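You operate a simulated robot arm through the tools that you are given. There is no shell and no other tool. Be economical: measure what you need, move in short steps, check, and stop when the job is done.

You run a simulated robot arm. Do the job below in one go: nothing can be reset, and whatever is moved stays where it is left.

JOB
Shut the filters drawer. Put the orange pad on the top of the care bench away on the top of the black mat. Open the caps drawer, fetch the black plug from the joints bench top and set it in the inside of the caps drawer, then shut the drawer. Fetch the white roller from the joints bench top and set it on top of the grey roll. Take the green ties on the joints bench top and put it away on the back of the loading table. Put the black guide on the joints bench top away on the guides shelf. Press the scale button to switch it off. Do these in any order. Set down upright: black plug, white roller, black guide.

It is judged by the outcome, as a careful person would: the job done as asked, and still so three seconds after it is handed in. It fails if anything else is knocked over, pushed out of place, dropped, spilled or broken. Lids that push on must go on centred and level and be pressed home; caps that screw on are set level and turned clockwise until they are tight.

ROBOT AND FRAMES
A 5-joint arm with a three-finger gripper on a trunk, on a base that drives. Base frame: it is fixed to the floor where the robot stands at the start and does not move with it; the origin is under the middle of the robot, x ahead of it, y to its left, z up. Readings come in mm, rad, newtons and seconds.
With the tool pointing down near the work surface it reaches from about 280 to 640 mm from the robot's upright axis, wherever it stands. Its first joint turns from -2.897 to 2.897 rad. Places, roughly: back of the loading table (60x18 cm) [-8100, -9520, 820]; black guide (6x4x6 cm) [-3400, -7800, 900]; black plug (4x4x5 cm) [-3200, -6700, 900]; caps drawer [-700, -7200, 600]; filters drawer [600, 0, 700]; green ties (16x4x3 cm) [-3300, -7300, 900]; grey roll (12x12x3 cm) [-3500, -7600, 900]; guides shelf (39x15 cm) [-6560, 520, 980]; inside of the caps drawer [-800, -7200, 600]; orange pad (6x9x5 cm) [800, 0, 900]; scale button [-5300, -8000, 900]; top of the black mat (30x21 cm) [-7180, 2200, 860]; white roller (6x6x6 cm) [-3200, -7100, 900]. The tool tilts only in the upright plane through the base axis and itself; it spins freely about its own axis. Payload 1.37 kg.
The tool frame sits at the grasp point between the pads (the TCP): z along the fingers, y along the line on which they close. The tips reach 16 mm beyond it. Largest opening 101 mm; the body of the gripper starts 82 mm behind the TCP.
Orientation is that of the tool frame in the base frame, as a unit quaternion [w, x, y, z]. With the fingers straight down and closing along the base's y, the tool's x points along the base's -x, its y along +y and its z along -z.

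CONTROLS
- The arm moves only by the tool step_arm. Its argument "deltas" is a list of rows, each an object of numbers (a shift or turn left out is 0, a gripper value left out holds the last): "dx", "dy", "dz": the shift along the tool's x, y, z in mm; "wx", "wy", "wz": the turn, a rotation vector about the tool's x, y, z in rad; "claw": the gripper command, from -1 (shut) to 1 (fully open), values between in proportion. In form: [{"dx": .., "dy": .., "dz": .., "wx": .., "wy": .., "wz": .., "claw": ..}, ...]. A call has 1 to 20 rows; each row is the pose to reach, as a shift and turn from the pose commanded when the call began, along the tool's axes at that moment. Rows are played at 5 a second. More than 50 mm and 0.15 rad between two rows, or a gripper value outside its range, and nothing of the call is played. Where a pose cannot be reached the arm comes as near as it can. A force on the tool above 40 N (or 10 N above the force at the start of the call, whichever is more), or a blocked arm, ends the call early, and 0.2 s more pass. Each finger travels about 45 mm/s and halts on what it meets, pressing with about 26 N; the grip force reading is that of the motor and also rises with nothing between the fingers. The clock runs only during rows and for 0.2 s after the last one: add rows that repeat a pose to give the fingers time. It gives the time, the measured TCP pose, the force on the tool (base axes), the opening and the grip force at its end, in the units of the frame above (readings bear some noise), with the torque about the TCP (base axes, N m) and any sound that the robot's microphone picked up.
- Cameras (640 x 400 px; columns grow to the right, rows downward): "scene" is now at [11.8, 162, 1470.2]; the picture's right is [-0.20, -0.98, 0.00], its down [-0.68, 0.14, -0.72] and it looks along [0.71, -0.14, -0.69] (base axes); focal length 274 px, centre (320, 200). "wrist" rides on the gripper at [72, 20, -104] in the tool frame; the picture's right is [-0.26, 0.96, 0.00], its down [-0.76, -0.21, -0.62] and it looks along [-0.60, -0.16, 0.78] (tool axes); focal length 265 px, centre (320, 200). There is no depth. A picture from a camera that has moved, and an enlarged one, comes with that camera's place and axes in the base frame and with its lens. The place of the scene camera against the robot may be out by one fixed shift of up to 18 mm in any direction.
- snapshot(camera): a new picture of that camera. It takes no simulated time.
- lift_body(by): slides the trunk up (or, below 0, down) by that many mm; the arm and the scene camera ride with it, the base frame stays. It gives what a move gives, with no picture.
- drive_base(legs): drives the robot by 1 to 6 legs, each [ahead, left, turn to the left] in mm, mm and rad, along the robot's own axes; the way and the turn of a leg run together, so that a leg with both is an arc; at most 1500 mm and 3.142 rad a leg. The arm and the cameras ride along, it lands a little off, and it stops where it bumps. It gives what a move gives.
- pan_tilt(pan, tilt): turns the head with the scene camera to pan (to the left, within 2.705 rad either way) and tilt (down, from -0.506 to 1.204), counted from straight ahead of the robot. It gives what a move gives.
- enlarge(camera, box): a new picture of the part [left, top, right, bottom] of that camera's present view, enlarged. It takes no simulated time.
- job_done(): hands the job in; it is judged then, once.

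Go step by step. Nothing tells you exact positions but the pictures and the camera data: compare them with the known pose of the tool, close in by small moves and look again before you grip or let go. The budget is 207 turns and 200 pictures, counting those below and the enlarged ones. Unless the task says otherwise, let go and move clear before handing in.

The tools are called after "Request:" by a JSON object that holds its "op" and its "data". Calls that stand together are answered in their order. step_arm: Moves the arm, as the interface text tells. Its arguments: {"type":"object","properties":{"deltas":{"type":"array","items":{"type":"object","properties":{"dx":{"type":"number"},"dy":{"type":"number"},"dz":{"type":"number"},"wx":{"type":"number"},"wy":{"type":"number"},"wz":{"type":"number"},"claw":{"type":"number"}}}}},"required":["deltas"]} The other tools are called the same way: lift_body (by) slides the trunk up or down; drive_base (legs) drives the base; pan_tilt (pan, tilt) turns the head that bears the scene camera; snapshot (camera) takes a picture; enlarge (camera, box) takes an enlarged picture of a part of a camera's view; job_done () hands the job in.

At the start:

```text
t: 0.0
ee_pos: [402.7, 67.0, 1105.3]
orientation: [0.0, 0.0, 1.0, 0.0]
wrist_force: [0.1, -0.3, 0.6]
torque: [-0.03, -0.01, 0.02]
width: 100.4
grasp_force: 0.0
trunk travel left (down, up): [-400.0, 190.0]
robot x, y, heading: [-0.3, -0.3, 0.005]
head pan, tilt: [-0.201, 0.764]
```

scene: 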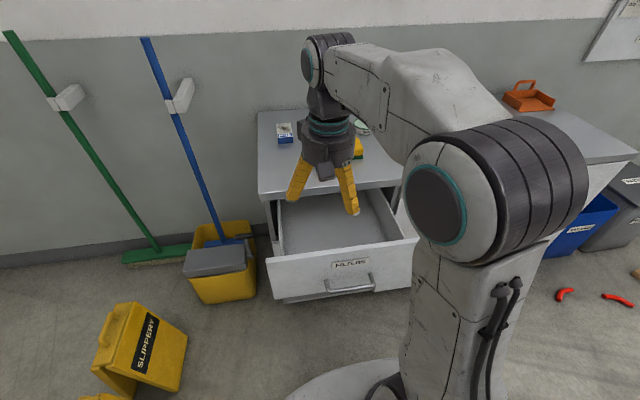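
wrist: 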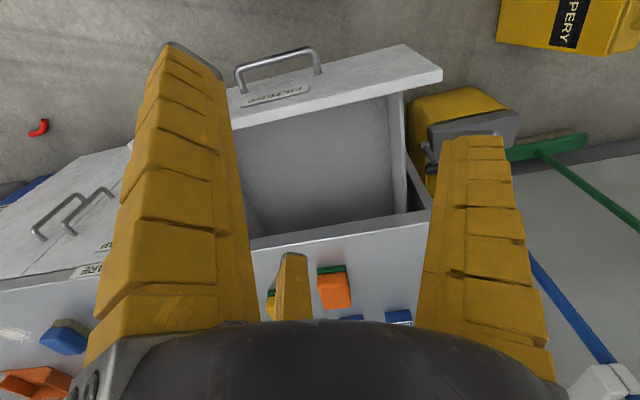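

The filters drawer stands open in front of me. I'll close the claw, draw the tool back and lower the trunk so I can push the drawer front.

Request:
{"op": "step_arm", "data": {"deltas": [{"dx": 30, "dy": -30, "claw": -1}, {"dx": 60, "dy": -60}, {"dx": 80, "dy": -75}, {"dx": 80, "dy": -75}, {"dx": 80, "dy": -75}, {"dx": 80, "dy": -75}]}}

Request:
{"op": "lift_body", "data": {"by": -250}}

Request:
{"op": "snapshot", "data": {"camera": "scene"}}

Request:
{"op": "snapshot", "data": {"camera": "wrist"}}

```text
t: 1.4
ee_pos: [322.5, -4.6, 1106.5]
orientation: [0.0, 0.001, 1.0, -0.001]
wrist_force: [0.3, 0.0, 0.3]
torque: [-0.03, 0.05, 0.04]
width: 0.2
grasp_force: 20.0
trunk travel left (down, up): [-400.0, 190.0]
robot x, y, heading: [-0.7, 0.8, -0.002]
head pan, tilt: [-0.201, 0.764]
```

```text
t: 4.0
ee_pos: [324.2, -5.9, 856.1]
orientation: [0.0, -0.001, 1.0, -0.001]
wrist_force: [0.7, -0.5, -0.6]
torque: [-0.01, -0.01, 0.01]
width: 0.0
grasp_force: 26.0
trunk travel left (down, up): [-150.0, 440.0]
robot x, y, heading: [-2.1, -2.4, -0.003]
head pan, tilt: [-0.201, 0.764]
```

```text
197 pictures are left
camera scene: at [11.7, 162.0, 1220.2], right [-0.2, -0.98, 0.0], down [-0.68, 0.14, -0.72], along [0.71, -0.14, -0.69], focal length 274 px, centre (320, 200)
```

scene: 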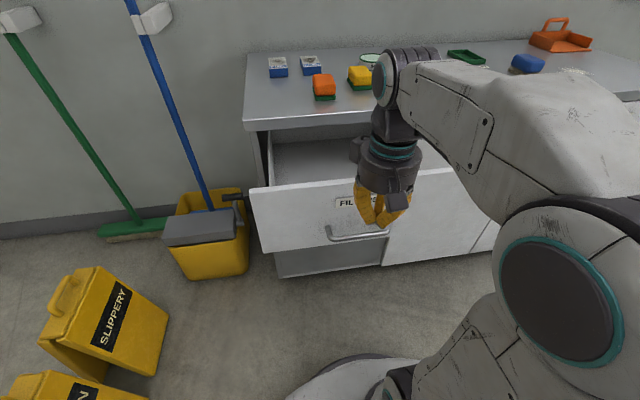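

```text
196 pictures are left
camera wrist: at [250.7, 13.9, 960.0], right [0.26, 0.96, 0.0], down [0.76, -0.21, 0.62], along [0.6, -0.16, -0.78], focal length 265 px, centre (320, 200)
```

wrist: 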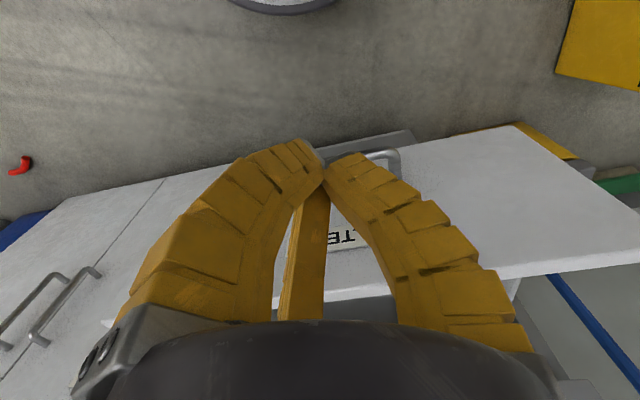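

The handle is about [449, -24, 647] and the panel sits just behind it. I'll lower the tool and push forward against the panel above the handle.

Request:
{"op": "lift_body", "data": {"by": -145}}

Request:
{"op": "step_arm", "data": {"deltas": [{"dx": -30, "dy": -20}, {"dx": -60, "dy": -20}, {"dx": -90, "dy": -20}, {"dx": -110, "dy": -20}, {"dx": -130, "dy": -20}, {"dx": -150, "dy": -20}, {"dx": -170, "dy": -20}, {"dx": -190, "dy": -20}, {"dx": -210, "dy": -20}, {"dx": -230, "dy": -20}, {"dx": -250, "dy": -20}, {"dx": -270, "dy": -20}]}}

Request:
{"op": "snapshot", "data": {"camera": "scene"}}

```text
t: 5.7
ee_pos: [322.6, -5.1, 710.8]
orientation: [-0.001, 0.0, 1.0, 0.0]
wrist_force: [-0.4, 0.7, -0.3]
torque: [0.05, 0.01, -0.01]
width: 0.1
grasp_force: 26.1
trunk travel left (down, up): [-5.0, 585.0]
robot x, y, heading: [1.9, 1.1, 0.001]
head pan, tilt: [-0.201, 0.764]
```

```text
t: 8.3
ee_pos: [567.3, -24.1, 701.3]
orientation: [0.0, 0.0, 1.0, 0.0]
wrist_force: [-1.5, 0.6, 0.4]
torque: [-0.01, -0.01, 0.01]
width: 0.0
grasp_force: 25.7
out of reach, approached as far as the arm can: row 11, 12
trunk travel left (down, up): [-5.0, 585.0]
robot x, y, heading: [1.8, -0.6, -0.001]
head pan, tilt: [-0.201, 0.764]
```

```text
195 pictures are left
camera scene: at [11.5, 162.0, 1075.2], right [-0.2, -0.98, 0.0], down [-0.68, 0.14, -0.72], along [0.71, -0.14, -0.69], focal length 274 px, centre (320, 200)
```

scene: 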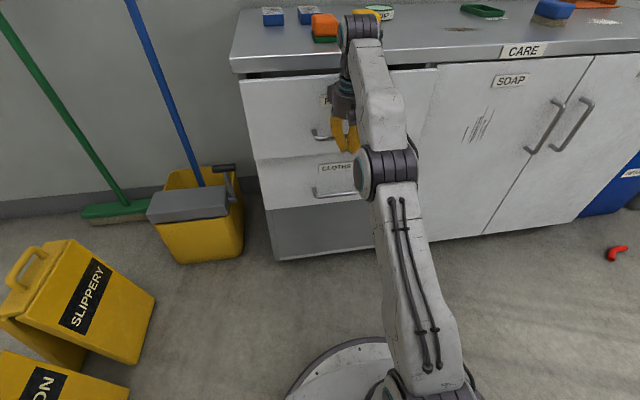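

The drawer is nearly shut but the arm is at full reach. I'll draw back, drive a bit closer and push again.

Request:
{"op": "step_arm", "data": {"deltas": [{"dx": 40}, {"dx": 80}, {"dx": 120}]}}

Request:
{"op": "drive_base", "data": {"legs": [[100, 0, 0]]}}

Request:
{"op": "step_arm", "data": {"deltas": [{"dx": -20}, {"dx": -40}, {"dx": -55}, {"dx": -70}, {"dx": -85}, {"dx": -100}, {"dx": -115}, {"dx": -130}]}}

Request:
{"op": "snapshot", "data": {"camera": "scene"}}

```text
t: 9.1
ee_pos: [446.3, -26.8, 702.6]
orientation: [0.001, 0.0, 1.0, 0.0]
wrist_force: [-0.1, 0.1, -1.2]
torque: [-0.03, 0.07, -0.02]
width: 0.0
grasp_force: 26.1
trunk travel left (down, up): [-5.0, 585.0]
robot x, y, heading: [0.7, -1.5, -0.005]
head pan, tilt: [-0.201, 0.764]
```

```text
t: 10.2
ee_pos: [546.5, -26.3, 704.2]
orientation: [-0.001, 0.001, 1.0, 0.0]
wrist_force: [-0.8, 0.3, 0.1]
torque: [0.01, 0.02, 0.0]
width: 0.0
grasp_force: 25.9
trunk travel left (down, up): [-5.0, 585.0]
robot x, y, heading: [103.9, 0.3, -0.008]
head pan, tilt: [-0.201, 0.764]
```

```text
t: 11.2
ee_pos: [600.6, -26.6, 703.0]
orientation: [-0.017, 0.001, 1.0, 0.0]
wrist_force: [-15.8, 0.0, 5.2]
torque: [-0.06, -0.15, -0.06]
width: 0.0
grasp_force: 26.0
trunk travel left (down, up): [-5.0, 585.0]
robot x, y, heading: [97.1, -2.4, 0.003]
head pan, tilt: [-0.201, 0.764]
stopped in row 4: the force on the tool passed its limit at 52 N (the readings are from after the stop); the commanded pose is now the measured one
```

```text
194 pictures are left
camera scene: at [110.0, 161.9, 1075.4], right [-0.2, -0.98, 0.0], down [-0.68, 0.14, -0.72], along [0.71, -0.15, -0.69], focal length 274 px, centre (320, 200)
```

scene: 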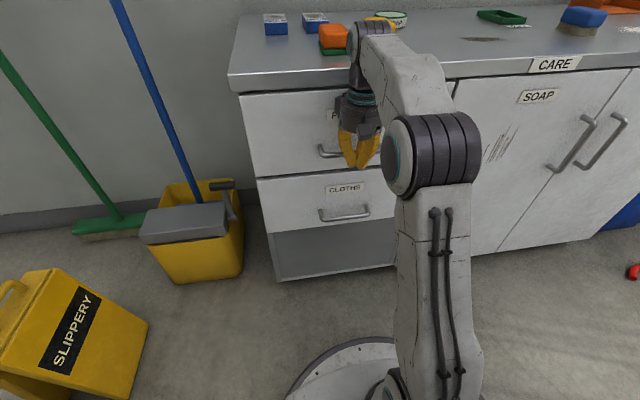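

The drawer is shut. Now I'll back off and raise the trunk to look at the orange pad from above the care bench.

Request:
{"op": "step_arm", "data": {"deltas": [{"dx": 40}, {"dx": 80}, {"dx": 120}, {"dx": 160}, {"dx": 200, "claw": 1}, {"dx": 200}]}}

Request:
{"op": "lift_body", "data": {"by": 400}}

Request:
{"op": "drive_base", "data": {"legs": [[100, 0, 0]]}}

Request:
{"op": "snapshot", "data": {"camera": "scene"}}

Request:
{"op": "snapshot", "data": {"camera": "wrist"}}

```text
t: 12.6
ee_pos: [406.0, -25.2, 710.3]
orientation: [-0.015, 0.001, 1.0, 0.0]
wrist_force: [0.0, 0.4, -0.3]
torque: [0.02, -0.01, 0.01]
width: 84.2
grasp_force: 1.2
trunk travel left (down, up): [-5.0, 585.0]
robot x, y, heading: [102.3, -2.1, -0.004]
head pan, tilt: [-0.201, 0.764]
```

```text
t: 16.4
ee_pos: [405.4, -26.9, 1112.0]
orientation: [-0.014, 0.001, 1.0, 0.002]
wrist_force: [0.7, 0.2, 0.6]
torque: [0.0, 0.0, -0.01]
width: 100.5
grasp_force: 0.1
trunk travel left (down, up): [-405.0, 185.0]
robot x, y, heading: [100.3, 0.4, -0.002]
head pan, tilt: [-0.201, 0.764]
```

```text
t: 17.6
ee_pos: [505.5, -26.4, 1110.2]
orientation: [-0.016, 0.002, 1.0, 0.002]
wrist_force: [-0.1, -0.6, -0.1]
torque: [-0.03, 0.02, 0.0]
width: 100.6
grasp_force: 0.1
trunk travel left (down, up): [-405.0, 185.0]
robot x, y, heading: [198.0, 0.8, -0.002]
head pan, tilt: [-0.201, 0.764]
```

```text
193 pictures are left
camera scene: at [212.9, 161.7, 1475.2], right [-0.2, -0.98, 0.0], down [-0.68, 0.14, -0.72], along [0.71, -0.15, -0.69], focal length 274 px, centre (320, 200)
```

scene: 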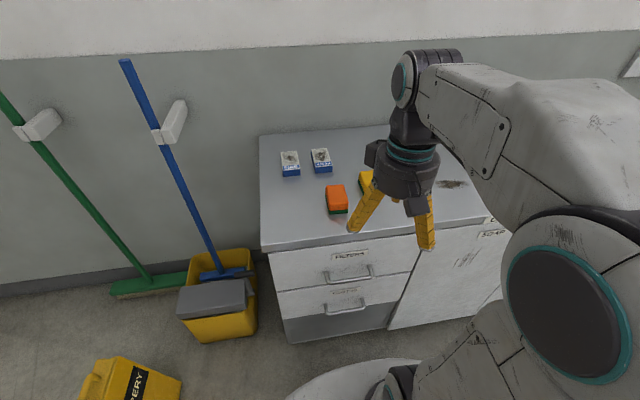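

```text
192 pictures are left
camera wrist: at [437.2, -7.3, 1216.5], right [0.27, 0.96, -0.01], down [0.77, -0.21, 0.6], along [0.57, -0.16, -0.8], focal length 265 px, centre (320, 200)
```

wrist: 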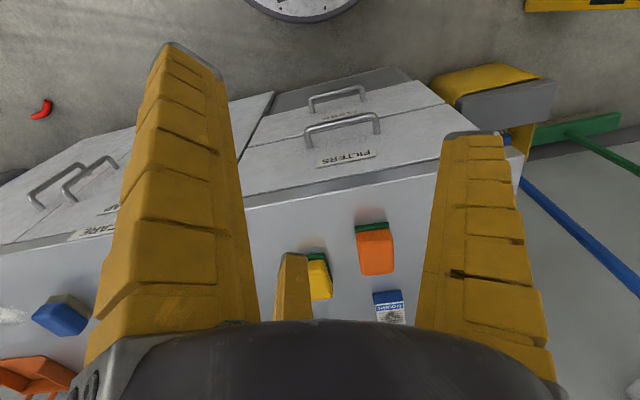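

The orange pad is around [815, -12, ~900], long side pointing away from me. I'll extend over it and look from closer.

Request:
{"op": "step_arm", "data": {"deltas": [{"dx": -50, "dz": 0}, {"dx": -100}, {"dx": -150, "dy": 5}, {"dx": -200, "dy": 10, "wy": 0.0}, {"dx": -230, "dy": 10}, {"dx": -230, "dy": 10}]}}

Request:
{"op": "lift_body", "data": {"by": -80}}

Request:
{"op": "snapshot", "data": {"camera": "wrist"}}

Request:
{"op": "snapshot", "data": {"camera": "scene"}}

```text
refused: row 3 steps farther than a row can; nothing moved
```

```text
t: 18.8
ee_pos: [505.2, -26.0, 1030.9]
orientation: [-0.015, 0.002, 1.0, 0.002]
wrist_force: [-0.7, 0.6, -0.4]
torque: [-0.02, -0.01, 0.02]
width: 100.4
grasp_force: 0.0
trunk travel left (down, up): [-325.0, 265.0]
robot x, y, heading: [198.1, -1.2, -0.0]
head pan, tilt: [-0.201, 0.764]
```

```text
191 pictures are left
camera wrist: at [436.4, -7.3, 1136.7], right [0.27, 0.96, 0.0], down [0.77, -0.21, 0.6], along [0.57, -0.16, -0.8], focal length 265 px, centre (320, 200)
```

wrist: 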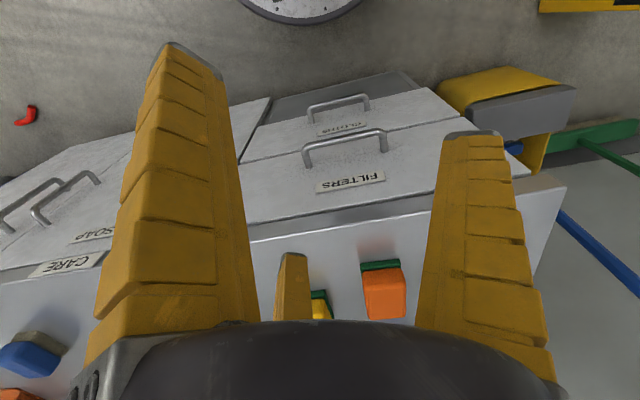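

```text
190 pictures are left
camera scene: at [211.9, 161.7, 1395.2], right [-0.2, -0.98, 0.0], down [-0.68, 0.14, -0.72], along [0.71, -0.15, -0.69], focal length 274 px, centre (320, 200)
```

scene: 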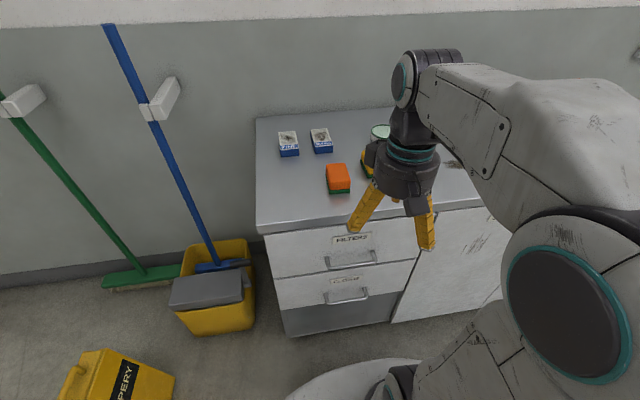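

My last command was refused, so the arm didn't extend. I'll redo it with smaller steps.

Request:
{"op": "step_arm", "data": {"deltas": [{"dx": -45}, {"dx": -90}, {"dx": -135, "dy": 5}, {"dx": -180, "dy": 10}, {"dx": -220, "dy": 12}, {"dx": -220, "dy": 12}]}}

Request:
{"op": "snapshot", "data": {"camera": "wrist"}}

Request:
{"op": "snapshot", "data": {"camera": "scene"}}

```text
t: 20.2
ee_pos: [726.3, -17.1, 1024.5]
orientation: [-0.015, 0.002, 1.0, 0.001]
wrist_force: [-0.2, 0.0, 0.7]
torque: [-0.01, 0.02, 0.0]
width: 100.5
grasp_force: 0.1
trunk travel left (down, up): [-325.0, 265.0]
robot x, y, heading: [200.2, -0.3, -0.002]
head pan, tilt: [-0.201, 0.764]
```

```text
189 pictures are left
camera wrist: at [657.2, 2.5, 1131.2], right [0.27, 0.96, -0.01], down [0.77, -0.21, 0.6], along [0.57, -0.17, -0.8], focal length 265 px, centre (320, 200)
```

wrist: 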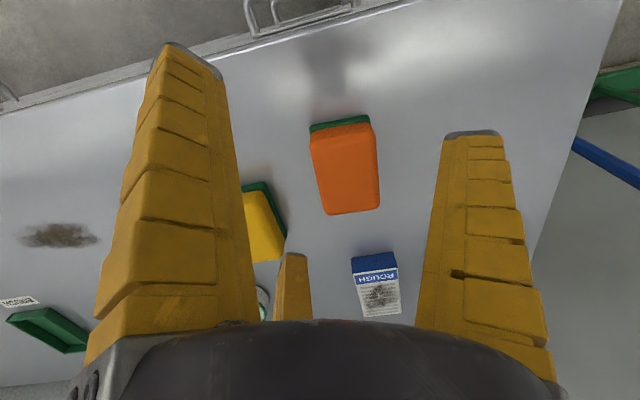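

```text
188 pictures are left
camera scene: at [212.2, 161.7, 1395.2], right [-0.2, -0.98, 0.0], down [-0.68, 0.14, -0.72], along [0.71, -0.15, -0.69], focal length 274 px, centre (320, 200)
```

scene: 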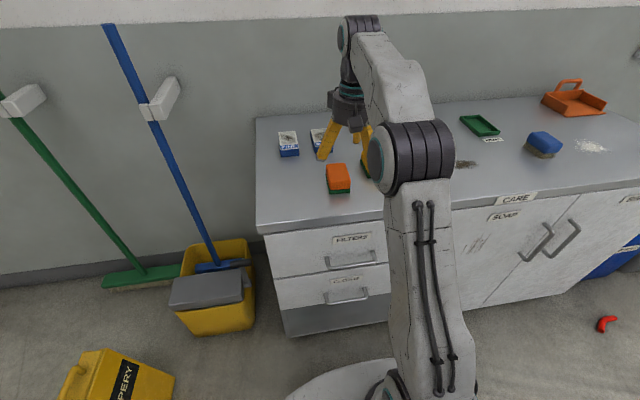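

From the wrist stereo the pad's top centre is about [797, -13, 903], turned about -0.12 rad. I'll align above it and look again.

Request:
{"op": "step_arm", "data": {"deltas": [{"dx": -20, "dz": 25, "wz": 0.06, "wy": -0.015}, {"dx": -45, "dy": 4, "dz": 50, "wz": 0.117, "wy": -0.03}, {"dx": -74, "dy": 4, "dz": 75, "wz": 0.117, "wy": -0.03}, {"dx": -74, "dy": 4, "dz": 75, "wz": 0.117, "wy": -0.03}]}}

Request:
{"op": "snapshot", "data": {"camera": "wrist"}}

```text
t: 21.2
ee_pos: [800.1, -12.9, 944.5]
orientation: [-0.001, 0.06, 0.998, 0.0]
wrist_force: [0.0, 0.0, 0.2]
torque: [0.01, 0.01, -0.02]
width: 100.4
grasp_force: 0.1
trunk travel left (down, up): [-325.0, 265.0]
robot x, y, heading: [199.5, -0.6, -0.0]
head pan, tilt: [-0.201, 0.764]
```

```text
187 pictures are left
camera wrist: at [729.9, 15.0, 1049.7], right [0.38, 0.93, 0.0], down [0.73, -0.3, 0.62], along [0.57, -0.24, -0.78], focal length 265 px, centre (320, 200)
```

wrist: 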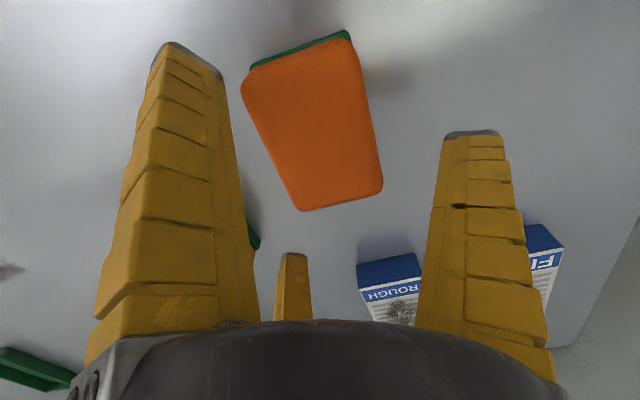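

The pad lies at about [796, -12] with yaw -0.09, centred under the tool. I'll descend and grip.

Request:
{"op": "step_arm", "data": {"deltas": [{"dx": 2, "dz": 25, "wz": -0.02}, {"dx": 3, "dz": 50, "wz": -0.025}, {"dx": 3, "dz": 68, "wz": -0.025}, {"dx": 3, "dz": 68, "wz": -0.025, "claw": -1}, {"dx": 3, "dz": 68, "wz": -0.025}, {"dx": 3, "dz": 68, "wz": -0.025}, {"dx": 3, "dz": 68, "wz": -0.025}, {"dx": 3, "dz": 68, "wz": -0.025}]}}

Request:
{"op": "snapshot", "data": {"camera": "wrist"}}

```text
t: 22.0
ee_pos: [793.6, -12.9, 890.2]
orientation: [0.008, 0.047, 0.999, -0.001]
wrist_force: [-6.9, -1.0, 15.9]
torque: [-0.42, 1.0, -0.01]
width: 98.0
grasp_force: 14.8
trunk travel left (down, up): [-325.0, 265.0]
robot x, y, heading: [200.5, -1.6, -0.005]
head pan, tilt: [-0.201, 0.764]
stopped in row 4: the force on the tool passed its limit at 48 N (the readings are from after the stop); the commanded pose is now the measured one
```

```text
186 pictures are left
camera wrist: at [722.1, 13.0, 993.3], right [0.36, 0.93, 0.01], down [0.72, -0.28, 0.63], along [0.59, -0.22, -0.77], focal length 265 px, centre (320, 200)
```

wrist: 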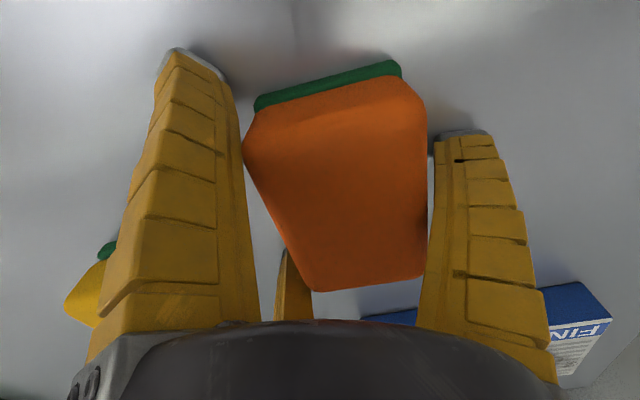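

The tips touched the bench, so its top is near 872. I'll lift a few millimetres and close.

Request:
{"op": "step_arm", "data": {"deltas": [{"dz": -4, "wy": 0.015}, {"dz": -4, "wy": 0.015, "claw": -1}, {"dz": -4, "wy": 0.015}, {"dz": -4, "wy": 0.015}, {"dz": -4, "wy": 0.015}, {"dz": -4, "wy": 0.015}]}}

Request:
{"op": "snapshot", "data": {"camera": "wrist"}}

```text
t: 23.4
ee_pos: [794.6, -13.9, 893.7]
orientation: [0.002, 0.048, 0.999, 0.001]
wrist_force: [-6.9, -7.1, 16.3]
torque: [-0.49, 0.63, 0.03]
width: 87.9
grasp_force: 25.4
trunk travel left (down, up): [-325.0, 265.0]
robot x, y, heading: [199.5, 0.8, -0.008]
head pan, tilt: [-0.201, 0.764]
```

```text
185 pictures are left
camera wrist: at [723.7, 12.2, 996.8], right [0.36, 0.93, 0.0], down [0.73, -0.28, 0.62], along [0.58, -0.22, -0.78], focal length 265 px, centre (320, 200)
```

wrist: 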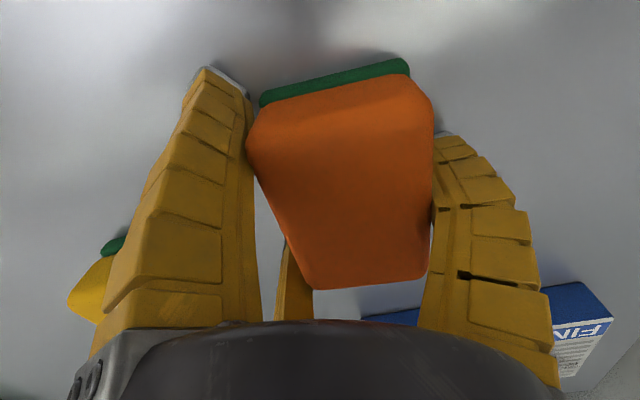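

The right finger met the pad first; the pad's centre looks about 13 mm further left than I had it. I'll open, shift and close again.

Request:
{"op": "step_arm", "data": {"deltas": [{"dz": -3, "claw": 1}, {"dz": -3}, {"dz": -3, "dy": 7}, {"dz": -3, "dy": 13}, {"dz": -3, "dy": 13}]}}

Request:
{"op": "snapshot", "data": {"camera": "wrist"}}

```text
t: 24.6
ee_pos: [797.3, 0.8, 894.0]
orientation: [0.001, 0.048, 0.999, 0.001]
wrist_force: [0.6, -0.1, 0.3]
torque: [0.04, 0.01, 0.01]
width: 101.0
grasp_force: 0.0
trunk travel left (down, up): [-325.0, 265.0]
robot x, y, heading: [198.1, -1.0, -0.004]
head pan, tilt: [-0.201, 0.764]
```

```text
184 pictures are left
camera wrist: at [727.3, 26.7, 998.1], right [0.36, 0.93, 0.0], down [0.73, -0.28, 0.62], along [0.58, -0.22, -0.78], focal length 265 px, centre (320, 200)
```

wrist: 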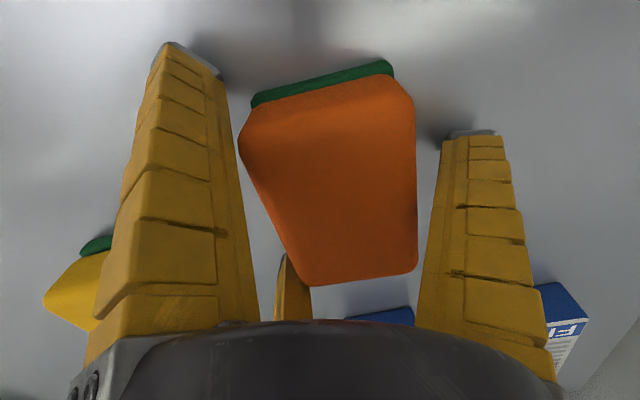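

Pad now centred between the fingers with no contact force. Closing.

Request:
{"op": "step_arm", "data": {"deltas": [{"claw": -1}, {"dz": 0}, {"dz": 0}, {"dz": 0}, {"dz": 0}, {"dz": 0}]}}

Request:
{"op": "snapshot", "data": {"camera": "wrist"}}

```text
t: 26.0
ee_pos: [797.0, 0.2, 893.2]
orientation: [0.0, 0.047, 0.999, 0.0]
wrist_force: [0.1, -0.4, -0.2]
torque: [0.02, 0.03, 0.0]
width: 83.1
grasp_force: 26.0
trunk travel left (down, up): [-325.0, 265.0]
robot x, y, heading: [204.9, 0.6, -0.004]
head pan, tilt: [-0.201, 0.764]
```

```text
183 pictures are left
camera wrist: at [727.2, 26.5, 998.1], right [0.36, 0.93, 0.0], down [0.73, -0.28, 0.62], along [0.58, -0.22, -0.78], focal length 265 px, centre (320, 200)
```

wrist: 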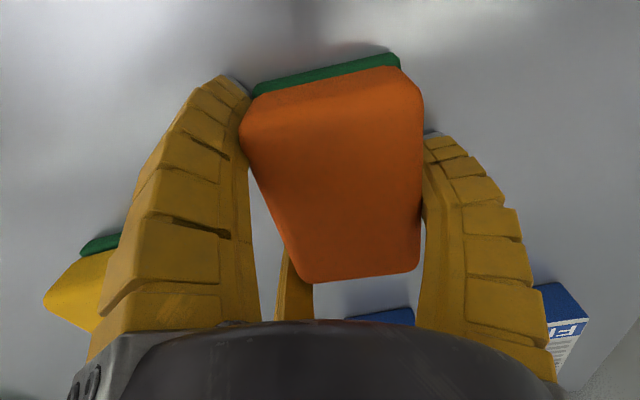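

Both fingers hold it symmetrically. Lift and check.

Request:
{"op": "lift_body", "data": {"by": 90}}

Request:
{"op": "snapshot", "data": {"camera": "wrist"}}

Request:
{"op": "snapshot", "data": {"camera": "scene"}}

```text
t: 27.2
ee_pos: [798.6, -0.5, 984.6]
orientation: [0.001, 0.049, 0.999, 0.0]
wrist_force: [-0.2, -0.2, -0.9]
torque: [0.01, 0.01, -0.05]
width: 0.2
grasp_force: 26.2
trunk travel left (down, up): [-415.0, 175.0]
robot x, y, heading: [201.6, -0.7, -0.006]
head pan, tilt: [-0.201, 0.764]
```

```text
182 pictures are left
camera wrist: at [727.3, 26.6, 1088.0], right [0.36, 0.93, 0.0], down [0.73, -0.28, 0.62], along [0.58, -0.22, -0.78], focal length 265 px, centre (320, 200)
```

wrist: 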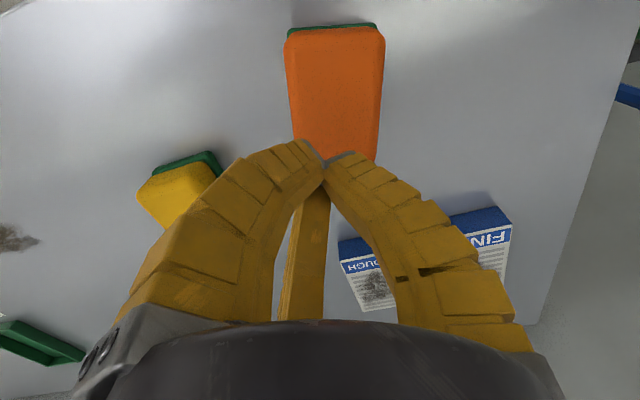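

```text
181 pictures are left
camera scene: at [212.3, 161.6, 1485.2], right [-0.2, -0.98, 0.0], down [-0.68, 0.14, -0.72], along [0.71, -0.15, -0.69], focal length 274 px, centre (320, 200)
```

scene: 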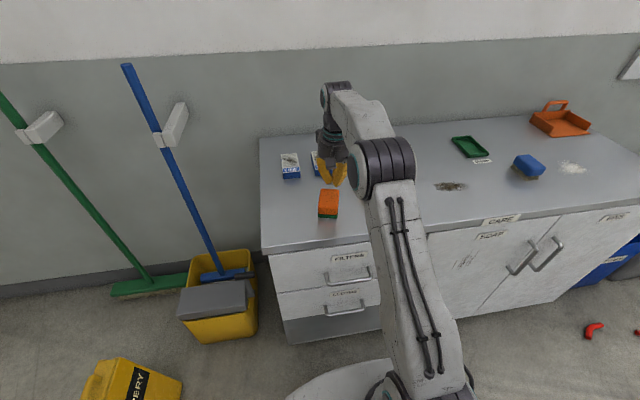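

The pad slipped out and turned a bit; it stays on the bench. I'll open, pull back and take fresh views to measure it better.

Request:
{"op": "step_arm", "data": {"deltas": [{"dx": 30, "claw": 1}, {"dx": 60}, {"dx": 90, "wz": -0.05}, {"dx": 110, "wz": -0.095}, {"dx": 110, "wz": -0.095}]}}

Request:
{"op": "snapshot", "data": {"camera": "wrist"}}

Request:
{"op": "enlarge", "data": {"camera": "scene", "box": [240, 120, 440, 260]}}

Request:
{"op": "step_arm", "data": {"deltas": [{"dy": 40}, {"dy": 80}, {"dy": 80}]}}

Request:
{"op": "snapshot", "data": {"camera": "wrist"}}

```text
t: 28.4
ee_pos: [686.8, 11.5, 982.7]
orientation: [0.001, 0.0, 1.0, 0.0]
wrist_force: [-0.3, -0.3, 0.3]
torque: [0.02, 0.03, 0.0]
width: 100.7
grasp_force: 0.0
trunk travel left (down, up): [-415.0, 175.0]
robot x, y, heading: [201.0, -3.7, -0.001]
head pan, tilt: [-0.201, 0.764]
```

```text
180 pictures are left
camera wrist: at [614.3, 29.9, 1087.0], right [0.26, 0.96, 0.0], down [0.76, -0.21, 0.62], along [0.6, -0.16, -0.78], focal length 265 px, centre (320, 200)
```

wrist: 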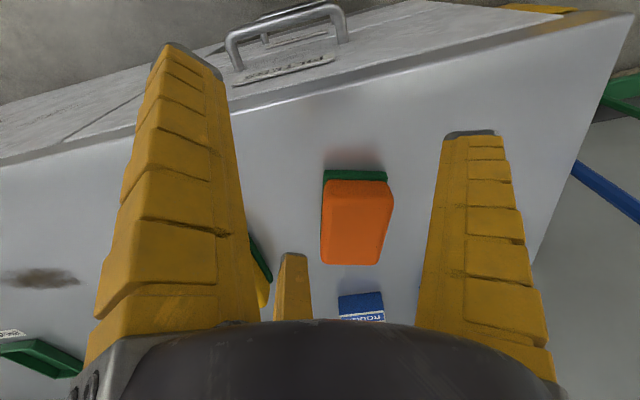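

```text
2.86 times, centred on (340, 190) of scene
camera zoom: at [212.1, 161.6, 1485.2], right [-0.2, -0.98, 0.0], down [-0.68, 0.14, -0.72], along [0.71, -0.15, -0.69], focal length 782 px, centre (263, 229)
```

zoom: 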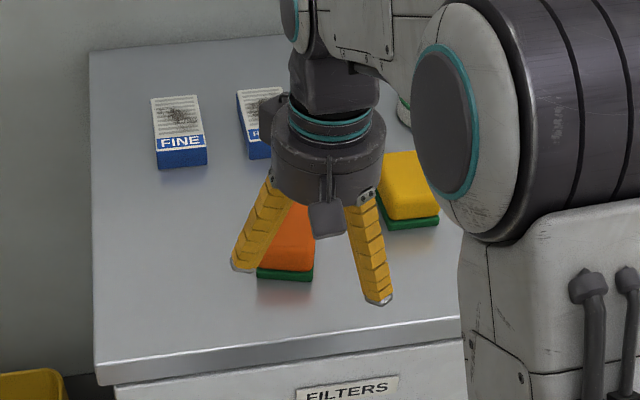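

```text
t: 29.2
ee_pos: [687.3, 89.9, 984.5]
orientation: [0.001, 0.001, 1.0, 0.0]
wrist_force: [-0.1, -0.3, 0.2]
torque: [0.0, 0.03, -0.02]
width: 100.5
grasp_force: 0.1
trunk travel left (down, up): [-415.0, 175.0]
robot x, y, heading: [201.0, -2.0, -0.002]
head pan, tilt: [-0.201, 0.764]
```

```text
178 pictures are left
camera wrist: at [615.0, 110.1, 1088.3], right [0.27, 0.96, 0.0], down [0.76, -0.21, 0.62], along [0.6, -0.16, -0.78], focal length 265 px, centre (320, 200)
```

wrist: 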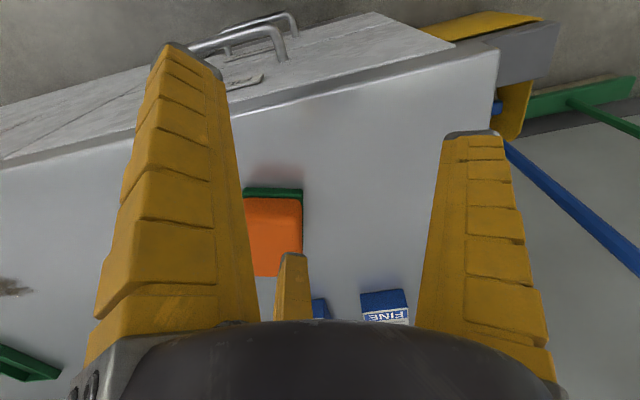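

I'll touch the bare bench here to measure its height exactly.

Request:
{"op": "step_arm", "data": {"deltas": [{"dz": 30}, {"dz": 60}, {"dz": 75}, {"dz": 82}, {"dz": 88}, {"dz": 94}, {"dz": 100}, {"dz": 106}, {"dz": 112}, {"dz": 118}, {"dz": 124}, {"dz": 130}]}}

Request:
{"op": "snapshot", "data": {"camera": "wrist"}}

```text
t: 31.0
ee_pos: [686.4, 90.3, 888.6]
orientation: [0.007, 0.0, 1.0, 0.001]
wrist_force: [-10.5, -3.0, 20.5]
torque: [1.21, 0.03, 0.51]
width: 101.6
grasp_force: 0.0
trunk travel left (down, up): [-415.0, 175.0]
robot x, y, heading: [201.7, 0.9, -0.003]
head pan, tilt: [-0.201, 0.764]
stopped in row 8: the force on the tool passed its limit at 46 N (the readings are from after the stop); the commanded pose is now the measured one
```

```text
177 pictures are left
camera wrist: at [613.0, 109.5, 991.5], right [0.26, 0.96, 0.01], down [0.75, -0.21, 0.63], along [0.61, -0.16, -0.78], focal length 265 px, centre (320, 200)
```

wrist: 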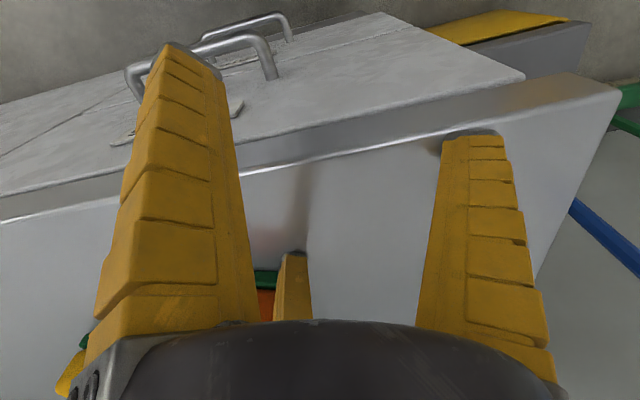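

The bench top is at about 872, so the pad's top is near 917, and its centre is about [785, 16] with yaw about -0.24. I'll rise and line up over that centre.

Request:
{"op": "step_arm", "data": {"deltas": [{"dz": -35, "wy": 0.0}, {"dz": -70, "wy": -0.01}, {"dx": -35, "dy": -25, "dz": -70, "wy": -0.014}, {"dx": -70, "dy": -50, "dz": -70, "wz": 0.12, "wy": -0.014}, {"dx": -99, "dy": -74, "dz": -70, "wz": 0.24, "wy": -0.014}, {"dx": -99, "dy": -74, "dz": -70, "wz": 0.24, "wy": -0.014}]}}

Request:
{"op": "snapshot", "data": {"camera": "wrist"}}

```text
t: 32.4
ee_pos: [787.1, 17.2, 955.7]
orientation: [0.012, 0.12, 0.993, 0.001]
wrist_force: [0.0, -0.8, 0.4]
torque: [-0.01, 0.03, -0.02]
width: 100.5
grasp_force: 0.0
trunk travel left (down, up): [-415.0, 175.0]
robot x, y, heading: [204.2, 0.7, -0.002]
head pan, tilt: [-0.201, 0.764]
```

```text
176 pictures are left
camera wrist: at [719.2, 53.0, 1058.9], right [0.49, 0.87, 0.01], down [0.67, -0.38, 0.64], along [0.56, -0.3, -0.77], focal length 265 px, centre (320, 200)
```

wrist: 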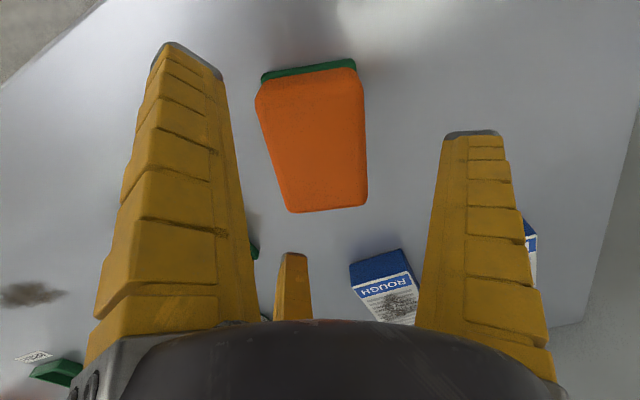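

The pad is centred near [794, 13] with yaw about -0.36. I'll fine-tune and lower around it.

Request:
{"op": "step_arm", "data": {"deltas": [{"dx": -8, "dy": -2, "wz": 0.06, "wy": 0.012}, {"dx": -8, "dy": -2, "wz": 0.12, "wy": 0.024}, {"dx": -8, "dy": -2, "dz": 30, "wz": 0.12, "wy": 0.024}, {"dx": -8, "dy": -2, "dz": 58, "wz": 0.12, "wy": 0.024}, {"dx": -8, "dy": -2, "dz": 58, "wz": 0.12, "wy": 0.024}]}}

Request:
{"op": "snapshot", "data": {"camera": "wrist"}}

Request:
{"op": "enlarge", "data": {"camera": "scene", "box": [260, 120, 400, 240]}}

```text
t: 33.6
ee_pos: [794.3, 12.8, 899.8]
orientation: [0.004, 0.18, 0.984, 0.0]
wrist_force: [-2.8, 0.8, 14.6]
torque: [-0.38, 0.16, -0.05]
width: 103.9
grasp_force: 0.0
trunk travel left (down, up): [-415.0, 175.0]
robot x, y, heading: [199.8, 1.9, -0.005]
head pan, tilt: [-0.201, 0.764]
```

```text
175 pictures are left
camera wrist: at [734.3, 56.4, 1003.2], right [0.59, 0.81, 0.0], down [0.63, -0.46, 0.62], along [0.51, -0.36, -0.78], focal length 265 px, centre (320, 200)
```

wrist: 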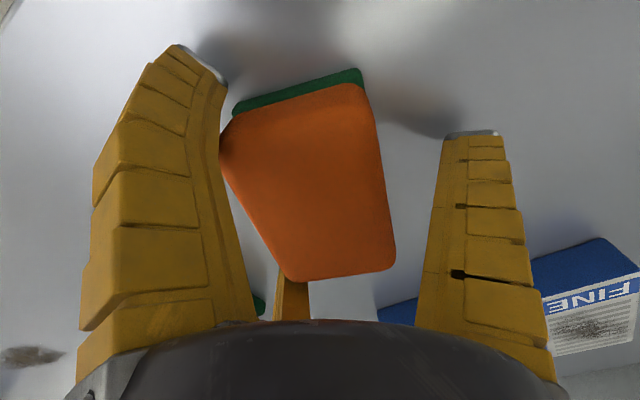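

```text
3.33 times, centred on (330, 180) of scene
camera zoom: at [210.1, 161.7, 1485.3], right [-0.2, -0.98, 0.0], down [-0.68, 0.14, -0.72], along [0.71, -0.15, -0.69], focal length 912 px, centre (287, 267)
```

zoom: 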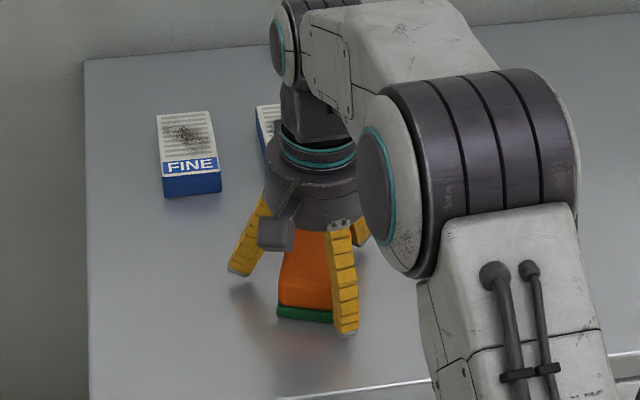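

The left finger is pressing on the pad's edge: the fingers splay, so low grips wedge on the top edges. I'll grip higher, with just the tips on the pad's sides.

Request:
{"op": "step_arm", "data": {"deltas": [{"dz": -16}, {"dx": -6, "dz": -16}, {"dx": -6, "dz": -14}, {"dx": -6, "dz": -14, "claw": -1}, {"dx": -6, "dz": -14}, {"dx": -6, "dz": -14}, {"dx": -6, "dz": -14}, {"dx": -6, "dz": -14}, {"dx": -6, "dz": -14}]}}

Request:
{"op": "snapshot", "data": {"camera": "wrist"}}

```text
t: 35.6
ee_pos: [801.7, 11.1, 912.9]
orientation: [0.001, 0.179, 0.984, 0.001]
wrist_force: [-0.7, 0.1, -0.2]
torque: [0.02, 0.01, -0.01]
width: 98.7
grasp_force: 26.0
trunk travel left (down, up): [-415.0, 175.0]
robot x, y, heading: [197.3, -1.8, -0.002]
head pan, tilt: [-0.201, 0.764]
```

```text
173 pictures are left
camera wrist: at [741.2, 54.8, 1016.5], right [0.59, 0.81, 0.0], down [0.63, -0.46, 0.62], along [0.5, -0.36, -0.78], focal length 265 px, centre (320, 200)
```

wrist: 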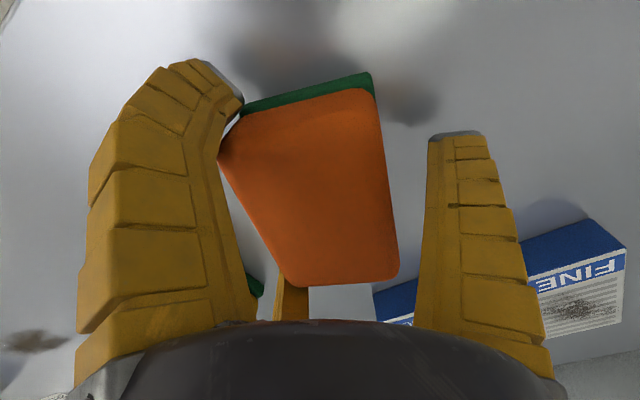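

The pad sits about 10 mm toward the left finger and comes up further between the fingers than expected. I'll open, rise 25 mm and shift toward that side.

Request:
{"op": "step_arm", "data": {"deltas": [{"claw": 1}, {"dz": -12}, {"dz": -24, "dy": -5}, {"dz": -24, "dy": -10}, {"dz": -24, "dy": -10}]}}

Request:
{"op": "snapshot", "data": {"camera": "wrist"}}

Request:
{"op": "pan_tilt", "data": {"pan": -0.3, "tilt": 0.7}}

Request:
{"op": "enlarge", "data": {"camera": "scene", "box": [230, 120, 390, 240]}}

```text
t: 36.8
ee_pos: [796.9, 1.6, 937.6]
orientation: [0.001, 0.179, 0.984, 0.0]
wrist_force: [0.2, 0.8, -0.6]
torque: [-0.01, 0.0, 0.03]
width: 103.4
grasp_force: 0.2
trunk travel left (down, up): [-415.0, 175.0]
robot x, y, heading: [200.1, -2.8, -0.004]
head pan, tilt: [-0.201, 0.764]
```

```text
172 pictures are left
camera wrist: at [736.9, 44.6, 1041.7], right [0.59, 0.81, 0.0], down [0.63, -0.46, 0.62], along [0.5, -0.36, -0.78], focal length 265 px, centre (320, 200)
```

wrist: 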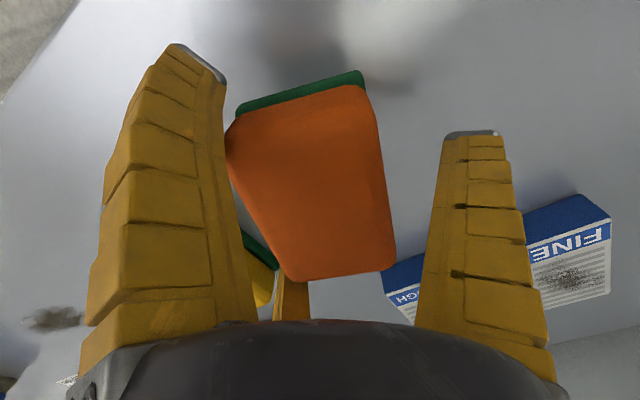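

```text
t: 37.5
ee_pos: [797.9, 0.8, 937.7]
orientation: [0.001, 0.18, 0.984, 0.0]
wrist_force: [-0.6, -0.9, 0.0]
torque: [-0.01, -0.03, 0.0]
width: 103.6
grasp_force: 0.3
trunk travel left (down, up): [-415.0, 175.0]
robot x, y, heading: [199.1, -3.2, -0.004]
head pan, tilt: [-0.3, 0.7]
```

```text
3.33 times, centred on (310, 180) of scene
camera zoom: at [212.7, 152.9, 1490.6], right [-0.3, -0.95, 0.0], down [-0.61, 0.19, -0.76], along [0.73, -0.23, -0.64], focal length 912 px, centre (353, 267)
```

zoom: 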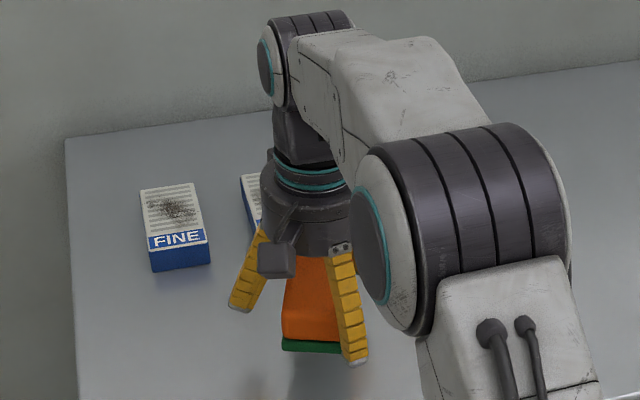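

Surprisingly the pad has come up with the gripper (its shadow is detached). I'll close to secure it and lift to check.

Request:
{"op": "step_arm", "data": {"deltas": [{"claw": -1}, {"dz": 0}, {"dz": 0}, {"dz": 0}, {"dz": -10}, {"dz": -20}]}}

Request:
{"op": "snapshot", "data": {"camera": "wrist"}}

Request:
{"op": "enlarge", "data": {"camera": "scene", "box": [230, 120, 390, 240]}}

```text
t: 38.9
ee_pos: [798.5, 0.0, 957.5]
orientation: [0.0, 0.18, 0.984, 0.001]
wrist_force: [-0.6, -0.7, 0.1]
torque: [0.0, 0.03, -0.02]
width: 99.1
grasp_force: 26.4
trunk travel left (down, up): [-415.0, 175.0]
robot x, y, heading: [202.2, -2.2, -0.003]
head pan, tilt: [-0.3, 0.7]
```

```text
170 pictures are left
camera wrist: at [737.2, 43.1, 1061.2], right [0.59, 0.81, 0.0], down [0.63, -0.46, 0.62], along [0.5, -0.36, -0.78], focal length 265 px, centre (320, 200)
```

wrist: 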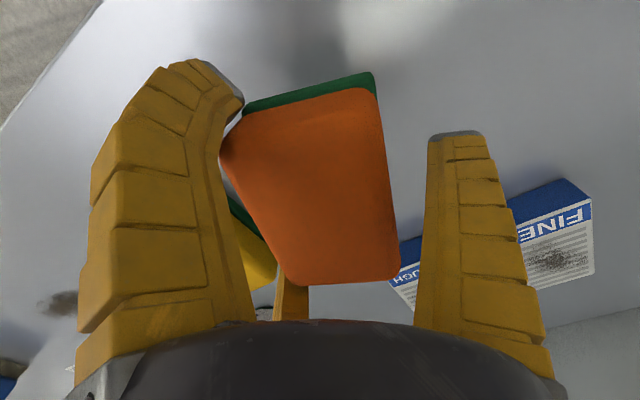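

```text
3.33 times, centred on (310, 180) of scene
camera zoom: at [212.6, 152.8, 1490.6], right [-0.3, -0.95, 0.0], down [-0.61, 0.19, -0.76], along [0.73, -0.23, -0.64], focal length 912 px, centre (353, 267)
```

zoom: 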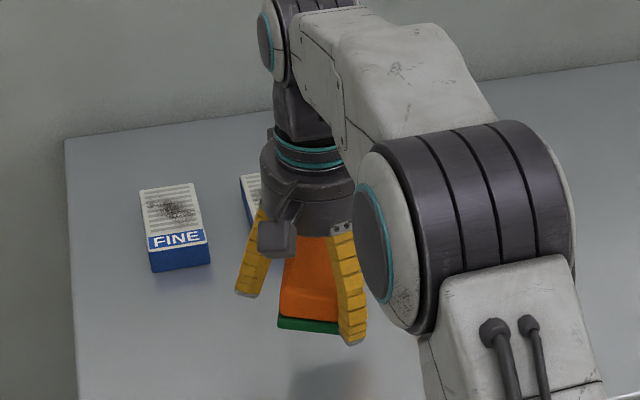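

The pad is held level in the gripper at 26 N. I'll carry it like this: lift, retract toward the robot, back away from the bench and look around for the route.

Request:
{"op": "lift_body", "data": {"by": 100}}

Request:
{"op": "step_arm", "data": {"deltas": [{"dx": 30, "dy": 0}, {"dx": 60}, {"dx": 90}, {"dx": 130}, {"dx": 170}, {"dx": 210}, {"dx": 250}, {"dx": 250}]}}

Request:
{"op": "drive_base", "data": {"legs": [[-300, 0, 0]]}}

Request:
{"op": "snapshot", "data": {"camera": "wrist"}}

Request:
{"op": "pan_tilt", "data": {"pan": 2.7, "tilt": 0.3}}

Request:
{"op": "snapshot", "data": {"camera": "scene"}}

Request:
{"op": "pan_tilt", "data": {"pan": -2.7, "tilt": 0.3}}

Request:
{"op": "snapshot", "data": {"camera": "scene"}}

```text
t: 40.2
ee_pos: [798.1, -0.8, 1057.3]
orientation: [0.001, 0.18, 0.984, -0.001]
wrist_force: [0.1, 0.0, -0.1]
torque: [-0.01, 0.03, -0.04]
width: 98.5
grasp_force: 26.2
trunk travel left (down, up): [-515.0, 75.0]
robot x, y, heading: [199.8, 0.8, 0.001]
head pan, tilt: [-0.3, 0.7]
```

```text
t: 42.0
ee_pos: [566.1, 86.1, 1055.4]
orientation: [0.001, 0.179, 0.984, 0.001]
wrist_force: [-0.4, 0.1, 0.2]
torque: [-0.01, -0.01, 0.0]
width: 98.3
grasp_force: 26.2
trunk travel left (down, up): [-515.0, 75.0]
robot x, y, heading: [201.9, 0.2, -0.006]
head pan, tilt: [-0.3, 0.7]
```

```text
t: 44.0
ee_pos: [269.2, 88.0, 1057.3]
orientation: [0.001, 0.181, 0.984, 0.001]
wrist_force: [0.3, -0.6, -0.4]
torque: [0.03, -0.05, 0.0]
width: 98.3
grasp_force: 25.9
trunk travel left (down, up): [-515.0, 75.0]
robot x, y, heading: [-96.7, -2.4, -0.004]
head pan, tilt: [-0.3, 0.7]
```

```text
168 pictures are left
camera wrist: at [208.8, 130.9, 1160.5], right [0.59, 0.81, 0.0], down [0.63, -0.46, 0.62], along [0.5, -0.37, -0.78], focal length 265 px, centre (320, 200)
```

wrist: 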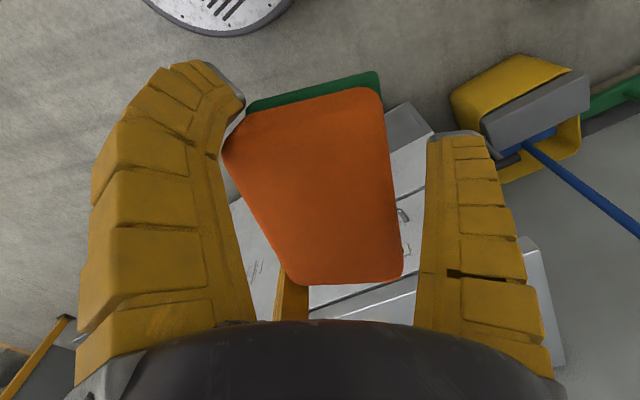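

```text
t: 46.6
ee_pos: [270.9, 88.2, 1056.9]
orientation: [0.001, 0.181, 0.984, 0.0]
wrist_force: [0.1, -0.7, 0.5]
torque: [-0.05, -0.03, 0.0]
width: 98.1
grasp_force: 25.9
trunk travel left (down, up): [-515.0, 75.0]
robot x, y, heading: [-92.4, 1.7, -0.001]
head pan, tilt: [2.7, 0.3]
```

```text
167 pictures are left
camera scene: at [-248.2, 219.8, 1626.7], right [0.43, 0.9, 0.0], down [0.27, -0.13, -0.96], along [-0.86, 0.41, -0.3], focal length 274 px, centre (320, 200)
```

scene: 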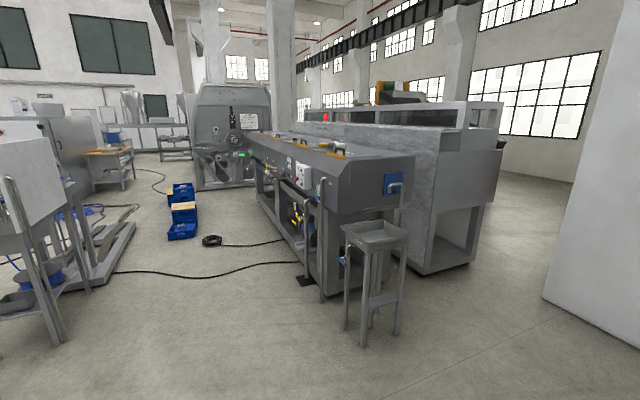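

```text
t: 50.8
ee_pos: [269.5, 89.0, 1055.9]
orientation: [0.001, 0.18, 0.984, 0.0]
wrist_force: [0.1, 0.8, -0.7]
torque: [0.04, 0.03, 0.02]
width: 97.5
grasp_force: 26.2
trunk travel left (down, up): [-515.0, 75.0]
robot x, y, heading: [-93.7, 0.1, -0.006]
head pan, tilt: [-2.7, 0.3]
```

```text
166 pictures are left
camera scene: at [-248.6, 139.9, 1626.7], right [-0.42, 0.91, 0.0], down [0.27, 0.13, -0.96], along [-0.87, -0.4, -0.3], focal length 274 px, centre (320, 200)
```

scene: 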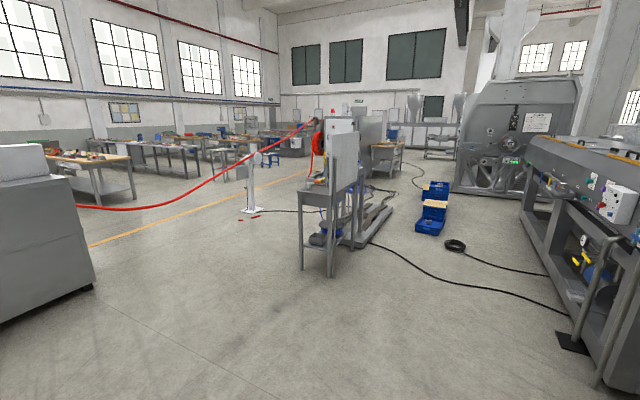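

The hall is full of machines; I take the long conveyor to span x -2.1 to -4.6 m at y 1.2 to 3 m. I'll look toward the window side to see if there's an aisle behind it.

Request:
{"op": "pan_tilt", "data": {"pan": 1.9, "tilt": 0.2}}

Request:
{"op": "snapshot", "data": {"camera": "scene"}}

Request:
{"op": "pan_tilt", "data": {"pan": -1.9, "tilt": 0.3}}

Request:
{"op": "snapshot", "data": {"camera": "scene"}}

```text
t: 54.5
ee_pos: [270.8, 88.0, 1056.3]
orientation: [0.001, 0.18, 0.984, 0.001]
wrist_force: [-0.6, -0.4, 0.0]
torque: [-0.03, -0.02, -0.01]
width: 70.2
grasp_force: 26.2
trunk travel left (down, up): [-515.0, 75.0]
robot x, y, heading: [-92.5, -0.1, -0.005]
head pan, tilt: [1.901, 0.201]
```

```text
165 pictures are left
camera scene: at [-193.7, 267.7, 1636.0], right [0.95, 0.32, 0.0], down [0.06, -0.19, -0.98], along [-0.31, 0.93, -0.2], focal length 274 px, centre (320, 200)
```

scene: 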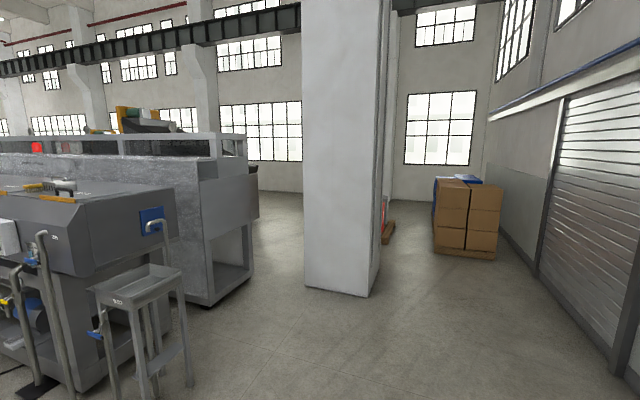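

```text
t: 57.6
ee_pos: [270.3, 87.3, 1056.1]
orientation: [0.001, 0.18, 0.984, 0.0]
wrist_force: [-0.6, -0.1, -1.3]
torque: [-0.01, 0.03, -0.01]
width: 69.9
grasp_force: 25.8
trunk travel left (down, up): [-515.0, 75.0]
robot x, y, heading: [-97.3, 4.4, -0.003]
head pan, tilt: [-1.901, 0.3]
```

```text
164 pictures are left
camera scene: at [-194.6, 91.2, 1626.7], right [-0.94, 0.33, 0.0], down [0.1, 0.28, -0.96], along [-0.31, -0.9, -0.3], focal length 274 px, centre (320, 200)
```

scene: 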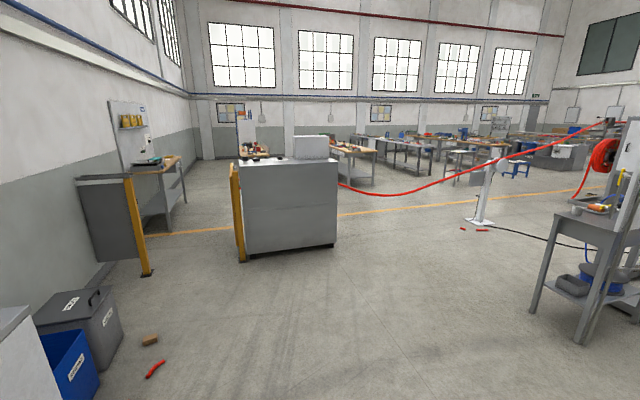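

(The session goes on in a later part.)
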